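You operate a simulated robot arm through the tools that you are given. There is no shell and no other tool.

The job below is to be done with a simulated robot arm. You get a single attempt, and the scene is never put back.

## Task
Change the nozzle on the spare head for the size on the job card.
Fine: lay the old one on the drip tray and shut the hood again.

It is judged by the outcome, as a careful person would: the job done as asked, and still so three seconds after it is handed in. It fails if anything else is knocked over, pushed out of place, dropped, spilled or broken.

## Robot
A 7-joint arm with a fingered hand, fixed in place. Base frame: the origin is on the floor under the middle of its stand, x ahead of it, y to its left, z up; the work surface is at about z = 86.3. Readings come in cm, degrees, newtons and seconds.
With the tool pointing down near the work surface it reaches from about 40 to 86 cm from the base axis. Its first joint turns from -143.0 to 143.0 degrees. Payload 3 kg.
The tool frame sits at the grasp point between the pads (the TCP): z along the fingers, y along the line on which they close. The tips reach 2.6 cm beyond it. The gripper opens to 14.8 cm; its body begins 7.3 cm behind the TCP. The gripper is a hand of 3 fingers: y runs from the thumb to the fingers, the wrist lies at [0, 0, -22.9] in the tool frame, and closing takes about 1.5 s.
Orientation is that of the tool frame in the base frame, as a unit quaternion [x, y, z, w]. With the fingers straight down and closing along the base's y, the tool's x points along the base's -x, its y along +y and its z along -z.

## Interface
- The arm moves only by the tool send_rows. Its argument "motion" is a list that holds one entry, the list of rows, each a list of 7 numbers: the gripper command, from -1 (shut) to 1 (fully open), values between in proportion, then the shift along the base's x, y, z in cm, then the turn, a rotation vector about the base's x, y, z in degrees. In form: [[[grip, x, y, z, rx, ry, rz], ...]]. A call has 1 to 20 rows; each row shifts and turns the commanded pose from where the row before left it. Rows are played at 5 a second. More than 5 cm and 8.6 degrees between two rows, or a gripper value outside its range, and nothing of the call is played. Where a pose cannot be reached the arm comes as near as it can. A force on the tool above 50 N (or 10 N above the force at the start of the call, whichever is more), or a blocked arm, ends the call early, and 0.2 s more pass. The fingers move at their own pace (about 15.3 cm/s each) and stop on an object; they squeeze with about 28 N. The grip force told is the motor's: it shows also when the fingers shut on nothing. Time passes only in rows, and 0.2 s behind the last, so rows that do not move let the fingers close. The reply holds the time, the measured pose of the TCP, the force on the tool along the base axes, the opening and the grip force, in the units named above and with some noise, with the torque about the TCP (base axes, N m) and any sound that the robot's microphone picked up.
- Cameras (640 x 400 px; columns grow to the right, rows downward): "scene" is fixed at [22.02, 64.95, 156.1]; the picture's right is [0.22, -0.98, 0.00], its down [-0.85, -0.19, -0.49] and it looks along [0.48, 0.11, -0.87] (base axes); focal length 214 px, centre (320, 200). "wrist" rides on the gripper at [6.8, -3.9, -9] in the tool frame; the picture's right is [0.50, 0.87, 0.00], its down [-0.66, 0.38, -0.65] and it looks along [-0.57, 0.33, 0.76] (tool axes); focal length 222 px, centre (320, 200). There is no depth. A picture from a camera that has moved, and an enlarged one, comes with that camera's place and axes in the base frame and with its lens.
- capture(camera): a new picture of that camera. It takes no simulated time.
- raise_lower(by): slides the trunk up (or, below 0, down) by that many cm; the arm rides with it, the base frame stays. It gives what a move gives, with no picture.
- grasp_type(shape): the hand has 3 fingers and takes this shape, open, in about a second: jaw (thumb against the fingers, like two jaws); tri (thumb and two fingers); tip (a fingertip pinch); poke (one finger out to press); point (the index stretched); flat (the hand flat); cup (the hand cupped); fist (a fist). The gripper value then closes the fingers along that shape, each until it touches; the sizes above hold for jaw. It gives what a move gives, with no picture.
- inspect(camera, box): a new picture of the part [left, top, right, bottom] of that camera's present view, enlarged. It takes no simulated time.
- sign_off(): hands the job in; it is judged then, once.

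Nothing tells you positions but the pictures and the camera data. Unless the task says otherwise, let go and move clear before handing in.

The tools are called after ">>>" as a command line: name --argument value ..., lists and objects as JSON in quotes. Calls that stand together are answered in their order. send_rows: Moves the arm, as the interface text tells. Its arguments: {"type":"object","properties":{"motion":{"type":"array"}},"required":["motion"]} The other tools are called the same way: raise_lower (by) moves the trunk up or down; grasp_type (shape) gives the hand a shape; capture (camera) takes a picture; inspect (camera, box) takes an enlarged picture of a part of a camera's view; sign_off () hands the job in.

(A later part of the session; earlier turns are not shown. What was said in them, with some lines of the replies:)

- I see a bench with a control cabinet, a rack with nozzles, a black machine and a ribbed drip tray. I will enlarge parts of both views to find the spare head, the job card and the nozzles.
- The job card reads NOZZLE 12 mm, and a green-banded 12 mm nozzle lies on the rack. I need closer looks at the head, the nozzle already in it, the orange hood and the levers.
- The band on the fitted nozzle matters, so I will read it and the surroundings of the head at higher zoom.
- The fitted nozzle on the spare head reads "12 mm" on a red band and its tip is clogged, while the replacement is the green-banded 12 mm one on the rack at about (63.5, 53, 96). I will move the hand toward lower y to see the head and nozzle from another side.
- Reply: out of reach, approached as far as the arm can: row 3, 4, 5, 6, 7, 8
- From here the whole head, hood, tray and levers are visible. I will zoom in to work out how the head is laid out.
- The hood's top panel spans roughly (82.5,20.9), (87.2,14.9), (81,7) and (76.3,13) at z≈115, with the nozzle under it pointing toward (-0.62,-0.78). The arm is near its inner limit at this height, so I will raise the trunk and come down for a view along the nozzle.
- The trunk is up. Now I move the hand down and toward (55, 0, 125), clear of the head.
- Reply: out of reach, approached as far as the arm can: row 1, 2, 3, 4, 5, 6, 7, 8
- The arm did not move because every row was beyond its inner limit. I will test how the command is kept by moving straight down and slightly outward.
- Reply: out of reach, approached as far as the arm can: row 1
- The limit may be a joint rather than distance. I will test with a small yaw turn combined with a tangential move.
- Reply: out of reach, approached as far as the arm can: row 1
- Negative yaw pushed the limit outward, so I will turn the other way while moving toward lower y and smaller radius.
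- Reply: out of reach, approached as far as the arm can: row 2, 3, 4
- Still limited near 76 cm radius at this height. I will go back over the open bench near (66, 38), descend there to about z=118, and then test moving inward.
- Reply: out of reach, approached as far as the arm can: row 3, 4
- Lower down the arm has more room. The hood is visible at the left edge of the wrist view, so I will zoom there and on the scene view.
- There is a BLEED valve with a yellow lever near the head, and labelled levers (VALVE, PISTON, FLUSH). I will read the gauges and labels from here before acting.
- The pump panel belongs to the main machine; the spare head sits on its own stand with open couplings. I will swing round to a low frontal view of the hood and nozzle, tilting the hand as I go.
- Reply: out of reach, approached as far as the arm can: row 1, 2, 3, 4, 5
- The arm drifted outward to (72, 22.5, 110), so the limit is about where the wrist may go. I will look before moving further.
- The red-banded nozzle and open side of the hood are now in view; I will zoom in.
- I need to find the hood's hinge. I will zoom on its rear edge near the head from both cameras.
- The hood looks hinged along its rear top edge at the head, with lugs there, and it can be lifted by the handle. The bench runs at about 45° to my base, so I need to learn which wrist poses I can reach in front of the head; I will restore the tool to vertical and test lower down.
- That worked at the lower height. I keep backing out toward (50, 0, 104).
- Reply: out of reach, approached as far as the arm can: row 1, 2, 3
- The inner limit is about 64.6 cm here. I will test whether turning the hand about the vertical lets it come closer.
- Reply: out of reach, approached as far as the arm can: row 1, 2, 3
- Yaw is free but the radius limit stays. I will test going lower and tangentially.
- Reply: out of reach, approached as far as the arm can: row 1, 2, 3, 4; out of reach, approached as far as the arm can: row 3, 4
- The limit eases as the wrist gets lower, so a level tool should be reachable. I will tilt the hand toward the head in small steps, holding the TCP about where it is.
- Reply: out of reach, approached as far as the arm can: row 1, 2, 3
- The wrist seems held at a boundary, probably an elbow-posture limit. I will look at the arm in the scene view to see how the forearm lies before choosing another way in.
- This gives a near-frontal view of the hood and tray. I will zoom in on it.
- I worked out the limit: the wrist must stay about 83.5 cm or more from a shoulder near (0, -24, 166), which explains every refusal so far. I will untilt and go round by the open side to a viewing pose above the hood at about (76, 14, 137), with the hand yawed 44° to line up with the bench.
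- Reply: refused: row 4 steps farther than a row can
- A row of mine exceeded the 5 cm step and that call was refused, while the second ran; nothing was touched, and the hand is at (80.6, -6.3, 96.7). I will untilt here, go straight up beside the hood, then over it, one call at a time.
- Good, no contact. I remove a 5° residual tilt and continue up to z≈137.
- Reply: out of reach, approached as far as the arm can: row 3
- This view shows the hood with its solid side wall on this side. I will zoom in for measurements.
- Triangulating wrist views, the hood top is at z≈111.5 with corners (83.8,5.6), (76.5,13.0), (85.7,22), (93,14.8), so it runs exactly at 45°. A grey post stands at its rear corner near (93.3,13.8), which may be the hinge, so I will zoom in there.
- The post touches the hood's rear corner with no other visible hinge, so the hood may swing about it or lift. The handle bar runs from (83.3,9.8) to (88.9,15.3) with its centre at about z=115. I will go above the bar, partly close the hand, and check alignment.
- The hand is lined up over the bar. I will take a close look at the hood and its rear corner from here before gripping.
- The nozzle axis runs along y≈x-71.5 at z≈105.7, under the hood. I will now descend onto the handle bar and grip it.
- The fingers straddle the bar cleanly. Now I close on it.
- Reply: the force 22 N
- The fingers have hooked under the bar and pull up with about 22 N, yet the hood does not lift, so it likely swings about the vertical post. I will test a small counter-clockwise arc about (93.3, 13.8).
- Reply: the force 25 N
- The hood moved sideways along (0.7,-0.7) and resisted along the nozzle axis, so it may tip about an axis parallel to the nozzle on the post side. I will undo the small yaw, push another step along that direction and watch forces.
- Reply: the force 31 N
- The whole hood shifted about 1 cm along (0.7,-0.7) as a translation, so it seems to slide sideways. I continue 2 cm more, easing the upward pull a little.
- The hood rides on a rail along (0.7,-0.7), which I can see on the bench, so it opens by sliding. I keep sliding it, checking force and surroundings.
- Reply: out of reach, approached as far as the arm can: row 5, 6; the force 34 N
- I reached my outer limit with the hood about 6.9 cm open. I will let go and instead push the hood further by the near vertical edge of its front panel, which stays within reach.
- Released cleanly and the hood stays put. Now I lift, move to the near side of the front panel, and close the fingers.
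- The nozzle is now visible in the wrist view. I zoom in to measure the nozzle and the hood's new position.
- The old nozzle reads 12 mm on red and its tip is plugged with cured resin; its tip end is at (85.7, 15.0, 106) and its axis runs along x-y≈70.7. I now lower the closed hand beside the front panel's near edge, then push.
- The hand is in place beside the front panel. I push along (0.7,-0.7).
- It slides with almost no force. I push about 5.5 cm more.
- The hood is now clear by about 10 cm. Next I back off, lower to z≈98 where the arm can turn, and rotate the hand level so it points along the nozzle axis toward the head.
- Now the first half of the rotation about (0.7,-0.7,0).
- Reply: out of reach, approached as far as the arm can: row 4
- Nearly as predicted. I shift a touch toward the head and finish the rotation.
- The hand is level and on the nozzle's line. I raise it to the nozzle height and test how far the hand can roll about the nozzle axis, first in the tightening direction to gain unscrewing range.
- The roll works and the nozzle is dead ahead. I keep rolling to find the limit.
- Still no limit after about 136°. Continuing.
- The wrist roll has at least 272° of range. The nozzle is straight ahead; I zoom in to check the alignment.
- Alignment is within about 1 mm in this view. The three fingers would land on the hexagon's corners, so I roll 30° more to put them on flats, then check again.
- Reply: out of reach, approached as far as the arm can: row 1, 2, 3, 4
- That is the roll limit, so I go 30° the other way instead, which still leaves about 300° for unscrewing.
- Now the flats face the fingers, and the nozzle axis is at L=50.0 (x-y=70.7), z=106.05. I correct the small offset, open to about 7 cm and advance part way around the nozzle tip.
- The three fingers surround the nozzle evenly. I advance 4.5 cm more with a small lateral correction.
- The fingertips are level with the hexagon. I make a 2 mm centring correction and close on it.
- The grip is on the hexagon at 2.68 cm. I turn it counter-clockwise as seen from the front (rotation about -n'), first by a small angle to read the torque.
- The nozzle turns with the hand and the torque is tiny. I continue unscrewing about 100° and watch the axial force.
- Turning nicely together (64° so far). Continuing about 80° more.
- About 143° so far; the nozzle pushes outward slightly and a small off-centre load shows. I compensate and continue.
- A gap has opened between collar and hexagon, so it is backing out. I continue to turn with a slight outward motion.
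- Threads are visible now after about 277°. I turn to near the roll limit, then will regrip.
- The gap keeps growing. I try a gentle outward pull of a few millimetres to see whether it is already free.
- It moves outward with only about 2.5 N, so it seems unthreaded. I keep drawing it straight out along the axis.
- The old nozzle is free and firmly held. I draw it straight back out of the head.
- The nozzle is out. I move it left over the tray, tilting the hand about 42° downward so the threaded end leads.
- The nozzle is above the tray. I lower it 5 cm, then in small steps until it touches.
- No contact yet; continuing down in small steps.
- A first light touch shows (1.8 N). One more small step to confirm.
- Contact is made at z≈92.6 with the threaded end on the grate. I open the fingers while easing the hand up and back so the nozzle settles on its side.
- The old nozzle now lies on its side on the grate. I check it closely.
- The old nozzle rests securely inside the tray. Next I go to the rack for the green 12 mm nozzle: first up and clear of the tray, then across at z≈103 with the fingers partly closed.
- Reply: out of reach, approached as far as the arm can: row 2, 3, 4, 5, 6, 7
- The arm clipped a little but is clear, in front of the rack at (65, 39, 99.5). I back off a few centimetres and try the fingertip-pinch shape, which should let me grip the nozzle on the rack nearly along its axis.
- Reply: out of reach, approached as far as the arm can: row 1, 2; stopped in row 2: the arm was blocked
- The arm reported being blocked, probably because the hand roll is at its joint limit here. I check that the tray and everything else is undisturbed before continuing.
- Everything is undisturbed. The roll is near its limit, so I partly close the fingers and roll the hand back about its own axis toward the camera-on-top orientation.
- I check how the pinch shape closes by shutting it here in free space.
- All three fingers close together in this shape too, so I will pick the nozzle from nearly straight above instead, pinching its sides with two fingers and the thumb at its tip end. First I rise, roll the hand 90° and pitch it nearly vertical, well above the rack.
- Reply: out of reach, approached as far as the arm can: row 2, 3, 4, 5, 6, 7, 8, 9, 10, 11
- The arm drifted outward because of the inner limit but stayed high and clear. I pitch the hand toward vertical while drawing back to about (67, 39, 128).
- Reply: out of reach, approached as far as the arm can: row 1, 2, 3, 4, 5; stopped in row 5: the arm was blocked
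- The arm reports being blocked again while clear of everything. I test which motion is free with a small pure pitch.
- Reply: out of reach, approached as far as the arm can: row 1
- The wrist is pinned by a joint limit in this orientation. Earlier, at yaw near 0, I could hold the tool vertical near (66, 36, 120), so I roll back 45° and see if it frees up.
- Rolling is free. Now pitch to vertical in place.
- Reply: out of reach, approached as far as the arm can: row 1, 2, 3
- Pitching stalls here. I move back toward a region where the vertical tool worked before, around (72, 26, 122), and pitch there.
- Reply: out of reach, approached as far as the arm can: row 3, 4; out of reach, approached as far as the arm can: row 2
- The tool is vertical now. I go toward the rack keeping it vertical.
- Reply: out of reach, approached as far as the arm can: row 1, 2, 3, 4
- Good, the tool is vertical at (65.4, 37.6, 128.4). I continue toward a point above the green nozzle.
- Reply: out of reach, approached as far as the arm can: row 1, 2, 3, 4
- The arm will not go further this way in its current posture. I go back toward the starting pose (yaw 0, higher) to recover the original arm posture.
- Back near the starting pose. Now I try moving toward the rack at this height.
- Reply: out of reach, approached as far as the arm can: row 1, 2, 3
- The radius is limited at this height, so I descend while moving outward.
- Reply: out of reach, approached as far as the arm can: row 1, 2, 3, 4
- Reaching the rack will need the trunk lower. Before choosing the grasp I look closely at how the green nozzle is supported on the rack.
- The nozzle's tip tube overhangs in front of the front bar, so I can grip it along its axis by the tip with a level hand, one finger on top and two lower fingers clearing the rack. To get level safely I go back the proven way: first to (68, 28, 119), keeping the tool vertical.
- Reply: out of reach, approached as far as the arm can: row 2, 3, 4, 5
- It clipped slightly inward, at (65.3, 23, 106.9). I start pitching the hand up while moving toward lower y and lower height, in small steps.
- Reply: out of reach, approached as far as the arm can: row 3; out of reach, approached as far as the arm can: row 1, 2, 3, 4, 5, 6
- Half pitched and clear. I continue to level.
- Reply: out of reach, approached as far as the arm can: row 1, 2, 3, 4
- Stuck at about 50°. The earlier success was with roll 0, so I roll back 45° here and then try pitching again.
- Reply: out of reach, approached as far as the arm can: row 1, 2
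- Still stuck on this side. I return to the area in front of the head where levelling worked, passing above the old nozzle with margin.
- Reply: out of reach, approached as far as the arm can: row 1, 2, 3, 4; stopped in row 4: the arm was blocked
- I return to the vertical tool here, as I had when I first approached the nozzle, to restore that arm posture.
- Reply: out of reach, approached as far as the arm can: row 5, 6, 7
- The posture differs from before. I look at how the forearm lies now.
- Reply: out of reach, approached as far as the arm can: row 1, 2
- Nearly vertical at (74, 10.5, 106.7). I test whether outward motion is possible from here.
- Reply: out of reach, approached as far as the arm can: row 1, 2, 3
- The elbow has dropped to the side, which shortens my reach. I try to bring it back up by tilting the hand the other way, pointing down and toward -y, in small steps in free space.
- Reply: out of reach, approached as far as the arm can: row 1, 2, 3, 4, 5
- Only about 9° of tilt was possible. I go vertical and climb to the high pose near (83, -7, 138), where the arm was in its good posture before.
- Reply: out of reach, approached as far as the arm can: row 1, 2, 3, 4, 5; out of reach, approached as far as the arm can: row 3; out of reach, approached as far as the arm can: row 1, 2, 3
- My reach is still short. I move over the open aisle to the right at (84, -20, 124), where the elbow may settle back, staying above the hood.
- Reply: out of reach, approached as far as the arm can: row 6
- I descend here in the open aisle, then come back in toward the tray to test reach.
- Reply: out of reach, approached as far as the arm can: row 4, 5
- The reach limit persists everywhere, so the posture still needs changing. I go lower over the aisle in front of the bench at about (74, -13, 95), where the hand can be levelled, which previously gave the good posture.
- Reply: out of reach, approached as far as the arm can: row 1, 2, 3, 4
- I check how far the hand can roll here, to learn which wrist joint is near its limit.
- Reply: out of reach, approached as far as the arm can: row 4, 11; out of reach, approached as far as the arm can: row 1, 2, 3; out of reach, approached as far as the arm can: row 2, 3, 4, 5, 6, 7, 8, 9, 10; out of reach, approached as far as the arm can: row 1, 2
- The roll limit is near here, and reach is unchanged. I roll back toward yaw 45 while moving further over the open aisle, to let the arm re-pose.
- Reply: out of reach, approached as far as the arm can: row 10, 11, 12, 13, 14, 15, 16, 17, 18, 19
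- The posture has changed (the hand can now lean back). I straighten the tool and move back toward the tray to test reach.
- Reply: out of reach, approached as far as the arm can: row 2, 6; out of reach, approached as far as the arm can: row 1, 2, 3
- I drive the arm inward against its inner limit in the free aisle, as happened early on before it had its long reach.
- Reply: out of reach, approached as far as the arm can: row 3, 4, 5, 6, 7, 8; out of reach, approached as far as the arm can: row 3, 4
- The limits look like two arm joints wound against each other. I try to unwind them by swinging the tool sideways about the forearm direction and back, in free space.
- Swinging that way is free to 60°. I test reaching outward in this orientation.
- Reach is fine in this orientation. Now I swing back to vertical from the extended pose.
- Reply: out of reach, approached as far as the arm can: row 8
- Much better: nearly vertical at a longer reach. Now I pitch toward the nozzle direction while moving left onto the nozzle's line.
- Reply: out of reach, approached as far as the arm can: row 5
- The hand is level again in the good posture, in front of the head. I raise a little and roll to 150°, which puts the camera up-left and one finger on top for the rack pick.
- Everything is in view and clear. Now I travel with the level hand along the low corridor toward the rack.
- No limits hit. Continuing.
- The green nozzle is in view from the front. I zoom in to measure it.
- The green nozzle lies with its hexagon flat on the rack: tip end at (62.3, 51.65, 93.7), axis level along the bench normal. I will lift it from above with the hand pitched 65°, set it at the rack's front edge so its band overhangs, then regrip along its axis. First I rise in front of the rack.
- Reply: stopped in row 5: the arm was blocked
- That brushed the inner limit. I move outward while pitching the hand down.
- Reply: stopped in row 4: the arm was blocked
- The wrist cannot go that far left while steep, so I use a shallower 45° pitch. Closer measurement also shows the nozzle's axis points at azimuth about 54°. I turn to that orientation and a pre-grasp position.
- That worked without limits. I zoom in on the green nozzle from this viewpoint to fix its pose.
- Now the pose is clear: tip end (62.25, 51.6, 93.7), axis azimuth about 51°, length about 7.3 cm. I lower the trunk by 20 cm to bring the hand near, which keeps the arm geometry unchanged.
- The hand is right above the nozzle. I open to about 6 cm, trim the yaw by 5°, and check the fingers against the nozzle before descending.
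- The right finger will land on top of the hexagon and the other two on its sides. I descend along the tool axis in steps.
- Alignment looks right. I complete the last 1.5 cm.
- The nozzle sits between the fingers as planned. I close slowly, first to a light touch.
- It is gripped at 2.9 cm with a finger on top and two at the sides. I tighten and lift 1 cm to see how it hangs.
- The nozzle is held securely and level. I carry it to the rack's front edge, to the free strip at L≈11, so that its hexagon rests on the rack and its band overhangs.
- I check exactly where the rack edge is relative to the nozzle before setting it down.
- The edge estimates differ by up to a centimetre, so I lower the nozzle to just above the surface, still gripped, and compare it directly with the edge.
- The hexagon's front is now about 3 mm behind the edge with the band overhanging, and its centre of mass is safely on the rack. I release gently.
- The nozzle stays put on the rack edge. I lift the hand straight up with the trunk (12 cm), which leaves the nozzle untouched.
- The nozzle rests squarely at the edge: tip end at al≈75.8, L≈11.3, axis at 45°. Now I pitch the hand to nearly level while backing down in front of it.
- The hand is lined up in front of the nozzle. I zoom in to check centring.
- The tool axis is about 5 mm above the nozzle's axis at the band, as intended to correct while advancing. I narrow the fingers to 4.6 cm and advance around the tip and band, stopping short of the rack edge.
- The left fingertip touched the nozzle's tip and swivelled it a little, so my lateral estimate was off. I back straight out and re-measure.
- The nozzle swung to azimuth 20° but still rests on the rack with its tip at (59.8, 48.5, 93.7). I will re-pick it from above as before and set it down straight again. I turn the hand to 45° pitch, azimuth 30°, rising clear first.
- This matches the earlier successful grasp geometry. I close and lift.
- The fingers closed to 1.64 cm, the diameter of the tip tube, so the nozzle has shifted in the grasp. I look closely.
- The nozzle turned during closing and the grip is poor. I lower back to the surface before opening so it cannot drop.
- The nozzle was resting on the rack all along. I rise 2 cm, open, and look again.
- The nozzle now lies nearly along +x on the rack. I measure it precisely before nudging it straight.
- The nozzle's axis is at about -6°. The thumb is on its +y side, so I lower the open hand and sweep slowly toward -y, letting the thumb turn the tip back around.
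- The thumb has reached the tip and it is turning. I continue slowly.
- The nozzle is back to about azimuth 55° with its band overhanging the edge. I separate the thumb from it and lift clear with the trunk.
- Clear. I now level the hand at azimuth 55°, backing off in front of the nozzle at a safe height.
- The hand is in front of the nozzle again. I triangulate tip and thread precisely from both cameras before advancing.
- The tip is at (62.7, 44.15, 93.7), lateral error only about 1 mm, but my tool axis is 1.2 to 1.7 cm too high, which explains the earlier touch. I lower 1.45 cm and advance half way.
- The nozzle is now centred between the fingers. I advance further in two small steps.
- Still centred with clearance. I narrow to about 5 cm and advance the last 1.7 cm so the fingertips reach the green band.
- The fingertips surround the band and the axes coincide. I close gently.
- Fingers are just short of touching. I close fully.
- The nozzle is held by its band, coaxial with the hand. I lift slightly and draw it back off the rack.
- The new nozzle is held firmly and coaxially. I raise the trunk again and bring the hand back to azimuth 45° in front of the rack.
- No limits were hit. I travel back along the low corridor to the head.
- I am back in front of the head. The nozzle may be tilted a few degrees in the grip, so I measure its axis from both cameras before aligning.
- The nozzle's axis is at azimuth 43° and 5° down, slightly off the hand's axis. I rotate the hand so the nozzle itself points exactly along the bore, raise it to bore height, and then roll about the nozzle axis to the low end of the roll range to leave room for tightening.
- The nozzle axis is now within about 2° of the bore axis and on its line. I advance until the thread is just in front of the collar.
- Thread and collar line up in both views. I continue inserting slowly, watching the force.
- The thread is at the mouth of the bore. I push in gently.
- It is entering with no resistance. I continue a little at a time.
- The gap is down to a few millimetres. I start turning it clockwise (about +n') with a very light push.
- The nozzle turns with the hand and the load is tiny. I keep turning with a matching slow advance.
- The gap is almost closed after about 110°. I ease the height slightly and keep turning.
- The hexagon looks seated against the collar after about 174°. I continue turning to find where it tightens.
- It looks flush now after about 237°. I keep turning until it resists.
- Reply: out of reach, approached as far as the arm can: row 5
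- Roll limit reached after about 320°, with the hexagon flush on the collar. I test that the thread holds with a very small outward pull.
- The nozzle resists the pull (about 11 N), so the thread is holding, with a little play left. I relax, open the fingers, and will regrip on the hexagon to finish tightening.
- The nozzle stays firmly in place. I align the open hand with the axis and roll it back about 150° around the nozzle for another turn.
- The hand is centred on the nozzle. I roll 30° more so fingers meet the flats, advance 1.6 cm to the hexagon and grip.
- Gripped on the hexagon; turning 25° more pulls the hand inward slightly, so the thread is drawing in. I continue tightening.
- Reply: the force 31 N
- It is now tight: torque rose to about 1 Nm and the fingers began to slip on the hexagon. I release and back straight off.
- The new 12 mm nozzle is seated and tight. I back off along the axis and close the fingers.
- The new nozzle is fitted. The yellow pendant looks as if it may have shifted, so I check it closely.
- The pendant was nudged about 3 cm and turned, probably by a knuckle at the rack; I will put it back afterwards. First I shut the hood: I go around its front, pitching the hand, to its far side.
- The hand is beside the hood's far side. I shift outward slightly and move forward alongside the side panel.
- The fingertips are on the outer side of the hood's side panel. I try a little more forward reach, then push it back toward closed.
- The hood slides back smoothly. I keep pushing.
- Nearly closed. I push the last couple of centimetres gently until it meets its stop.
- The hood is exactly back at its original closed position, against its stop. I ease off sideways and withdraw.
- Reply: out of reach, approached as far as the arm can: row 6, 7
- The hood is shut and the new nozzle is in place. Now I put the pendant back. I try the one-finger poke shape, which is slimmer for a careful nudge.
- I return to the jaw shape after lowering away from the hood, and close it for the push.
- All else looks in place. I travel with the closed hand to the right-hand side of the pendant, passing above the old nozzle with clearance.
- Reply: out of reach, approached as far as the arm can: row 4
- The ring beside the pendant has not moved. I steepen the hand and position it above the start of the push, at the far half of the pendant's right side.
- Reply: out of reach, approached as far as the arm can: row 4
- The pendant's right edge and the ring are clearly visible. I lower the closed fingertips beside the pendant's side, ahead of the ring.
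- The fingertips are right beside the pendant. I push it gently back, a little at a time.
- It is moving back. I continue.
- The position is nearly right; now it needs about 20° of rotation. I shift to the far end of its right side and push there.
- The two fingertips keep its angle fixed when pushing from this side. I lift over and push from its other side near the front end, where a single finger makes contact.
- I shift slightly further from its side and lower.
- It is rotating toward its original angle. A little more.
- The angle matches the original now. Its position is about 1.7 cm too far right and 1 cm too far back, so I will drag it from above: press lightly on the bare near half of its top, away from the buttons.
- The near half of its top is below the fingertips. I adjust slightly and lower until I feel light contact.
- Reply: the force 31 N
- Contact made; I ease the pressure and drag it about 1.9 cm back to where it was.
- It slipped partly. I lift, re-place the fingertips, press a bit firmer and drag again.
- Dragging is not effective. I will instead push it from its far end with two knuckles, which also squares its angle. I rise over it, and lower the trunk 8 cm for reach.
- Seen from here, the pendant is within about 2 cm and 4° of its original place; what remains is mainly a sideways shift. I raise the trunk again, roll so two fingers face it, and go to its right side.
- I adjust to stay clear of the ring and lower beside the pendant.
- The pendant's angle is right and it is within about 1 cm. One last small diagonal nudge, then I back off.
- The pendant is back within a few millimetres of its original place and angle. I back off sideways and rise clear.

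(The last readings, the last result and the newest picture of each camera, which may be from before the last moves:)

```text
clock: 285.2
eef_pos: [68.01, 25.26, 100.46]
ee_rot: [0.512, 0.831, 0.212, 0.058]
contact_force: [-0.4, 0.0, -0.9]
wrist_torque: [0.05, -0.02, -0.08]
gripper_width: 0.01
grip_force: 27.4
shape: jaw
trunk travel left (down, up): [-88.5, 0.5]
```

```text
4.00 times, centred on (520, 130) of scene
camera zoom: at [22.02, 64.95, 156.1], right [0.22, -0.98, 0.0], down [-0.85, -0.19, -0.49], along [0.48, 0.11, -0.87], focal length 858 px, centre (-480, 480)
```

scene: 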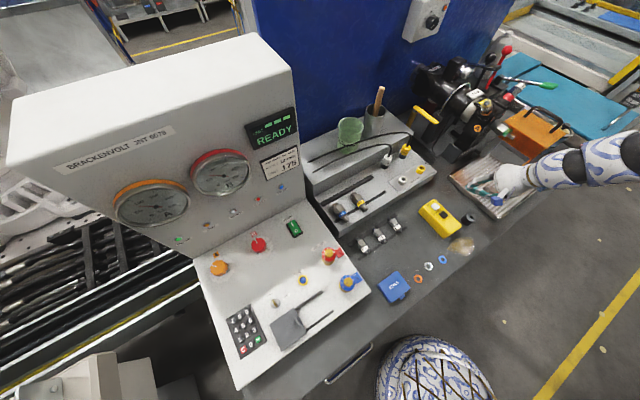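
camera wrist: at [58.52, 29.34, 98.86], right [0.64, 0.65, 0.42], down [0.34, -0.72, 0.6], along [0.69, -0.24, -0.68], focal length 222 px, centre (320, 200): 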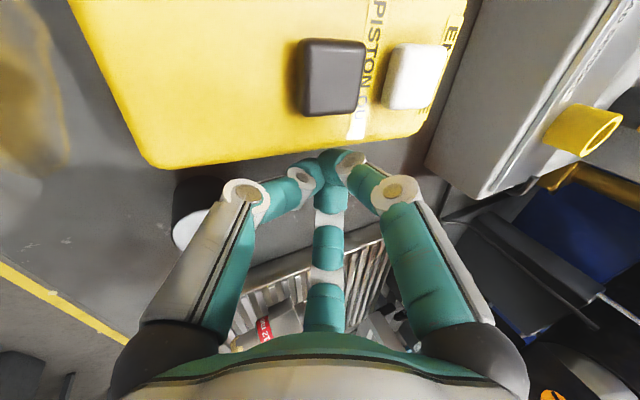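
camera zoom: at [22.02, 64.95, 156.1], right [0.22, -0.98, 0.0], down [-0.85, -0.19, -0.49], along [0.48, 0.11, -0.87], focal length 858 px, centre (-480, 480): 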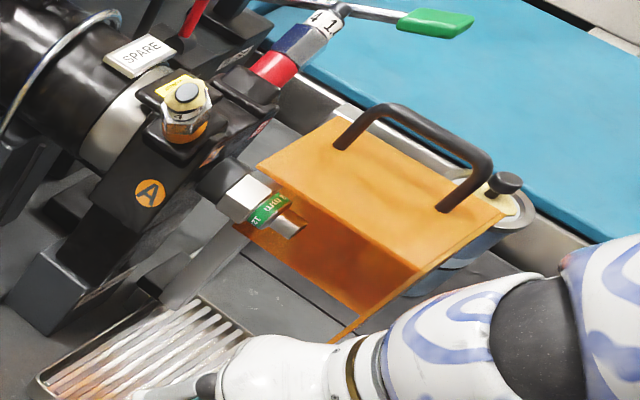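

Everything matches its starting place, with the old nozzle on the tray, the new one fitted and the hood shut. I take a last look at the tray and the head before handing in.

>>> capture --camera "wrist"

>>> inspect --camera "scene" --box '[490, 100, 554, 140]'

>>> inspect --camera "scene" --box '[400, 90, 640, 240]'

```text
taken
camera wrist: at [58.8, 26.96, 107.82], right [0.48, 0.77, 0.42], down [0.42, -0.62, 0.67], along [0.77, -0.15, -0.62], focal length 222 px, centre (320, 200)
```

wrist: 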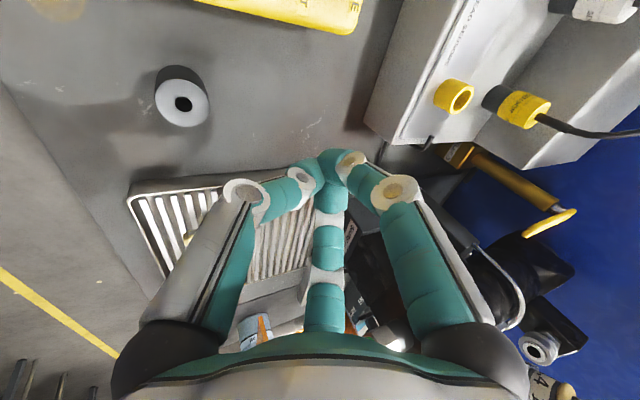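

```text
10.00 times, centred on (522, 120) of scene
camera zoom: at [22.02, 64.95, 156.1], right [0.22, -0.98, 0.0], down [-0.85, -0.19, -0.49], along [0.48, 0.11, -0.87], focal length 2145 px, centre (-1700, 1000)
```

zoom: 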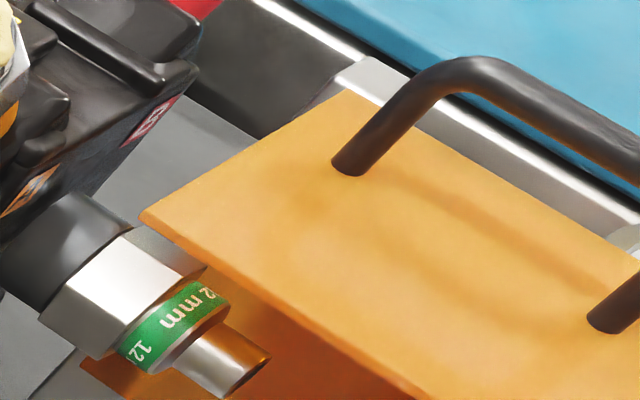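

```text
2.67 times, centred on (520, 165) of scene
camera zoom: at [22.02, 64.95, 156.1], right [0.22, -0.98, 0.0], down [-0.85, -0.19, -0.49], along [0.48, 0.11, -0.87], focal length 572 px, centre (-213, 293)
```

zoom: 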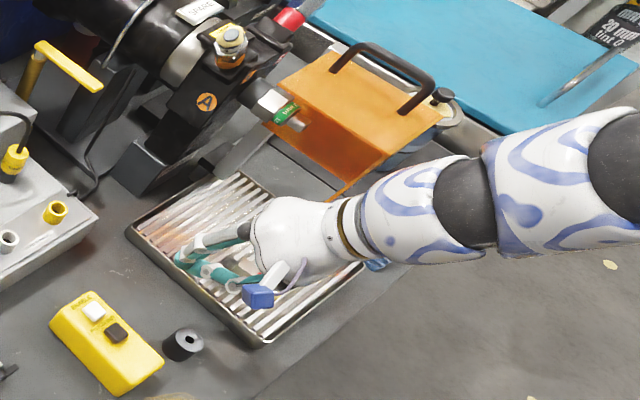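

>>> send_rows --motion '[[[-1, -2, 3, 1.2, 0, 0, 0], [-1, -2, 3, 1.2, 0, 0, 0], [-1, 0, 0, 0, 0, 0, 0]]]'

>>> inspect --camera "scene" --box '[430, 140, 558, 220]'

>>> capture --camera "wrist"

```text
clock: 286.0
eef_pos: [63.54, 31.08, 102.55]
ee_rot: [0.593, 0.776, 0.211, 0.032]
contact_force: [0.4, -0.5, 0.4]
wrist_torque: [-0.03, -0.01, -0.04]
gripper_width: 0.0
grip_force: 27.8
shape: jaw
trunk travel left (down, up): [-88.5, 0.5]
```

```text
5.00 times, centred on (494, 180) of scene
camera zoom: at [22.02, 64.95, 156.1], right [0.22, -0.98, 0.0], down [-0.85, -0.19, -0.49], along [0.48, 0.11, -0.87], focal length 1072 px, centre (-550, 300)
```

zoom: 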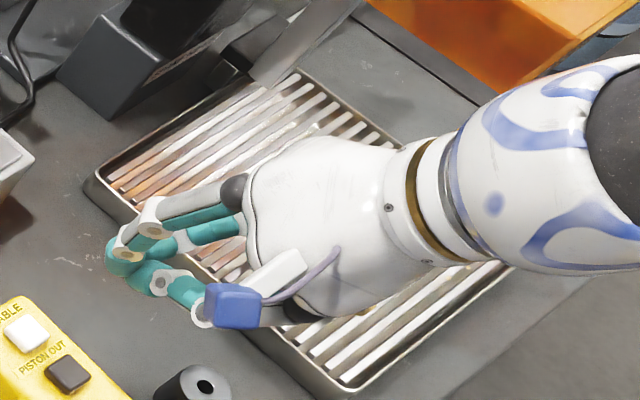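

```text
taken
camera wrist: at [55.3, 33.96, 110.79], right [0.64, 0.65, 0.42], down [0.34, -0.72, 0.6], along [0.69, -0.24, -0.68], focal length 222 px, centre (320, 200)
```

wrist: 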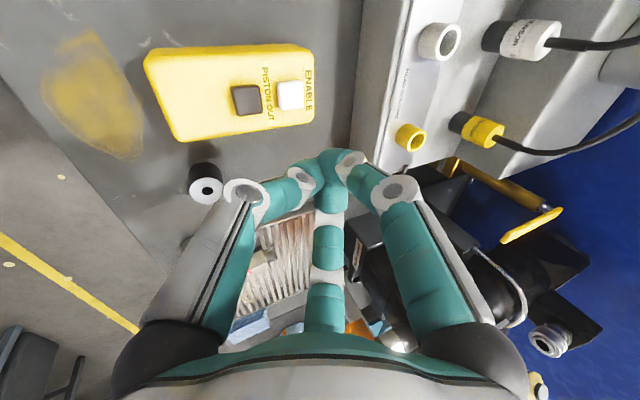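

The green-banded 12 mm nozzle is screwed tight into the spare head. The old one lies on the drip tray and the hood is shut against its stop. The pendant is back close to its place, and the hand is empty and clear of everything. I hand the job in.

>>> sign_off

```text
The job is handed in.
```

The nozzle change is done and handed in. The green-banded 12 mm nozzle, the size on the job card, is screwed tight into the spare head. The old one lies on the drip tray, and the hood is shut against its stop.

- **Old nozzle:** its red band also read 12 mm, the same size as the card, but its tip was plugged with cured resin. I swapped it for the clean green one.
- **Yellow pendant knocked:** while picking up the new nozzle at the rack, I bumped the yellow pendant (ENABLE / PISTON OUT) about 3 cm and turned it about 20°. I pushed it back to within roughly 6 mm of where it was, at about its original angle, and kept clear of its buttons.
- **New nozzle on the rack:** it swivelled on the rack during two failed grips. I did not drop it.
- **Last check:** at the end my hand hid the old nozzle in the scene camera. I last saw it clearly on the tray a few seconds before handing in, and nothing touched it after that.
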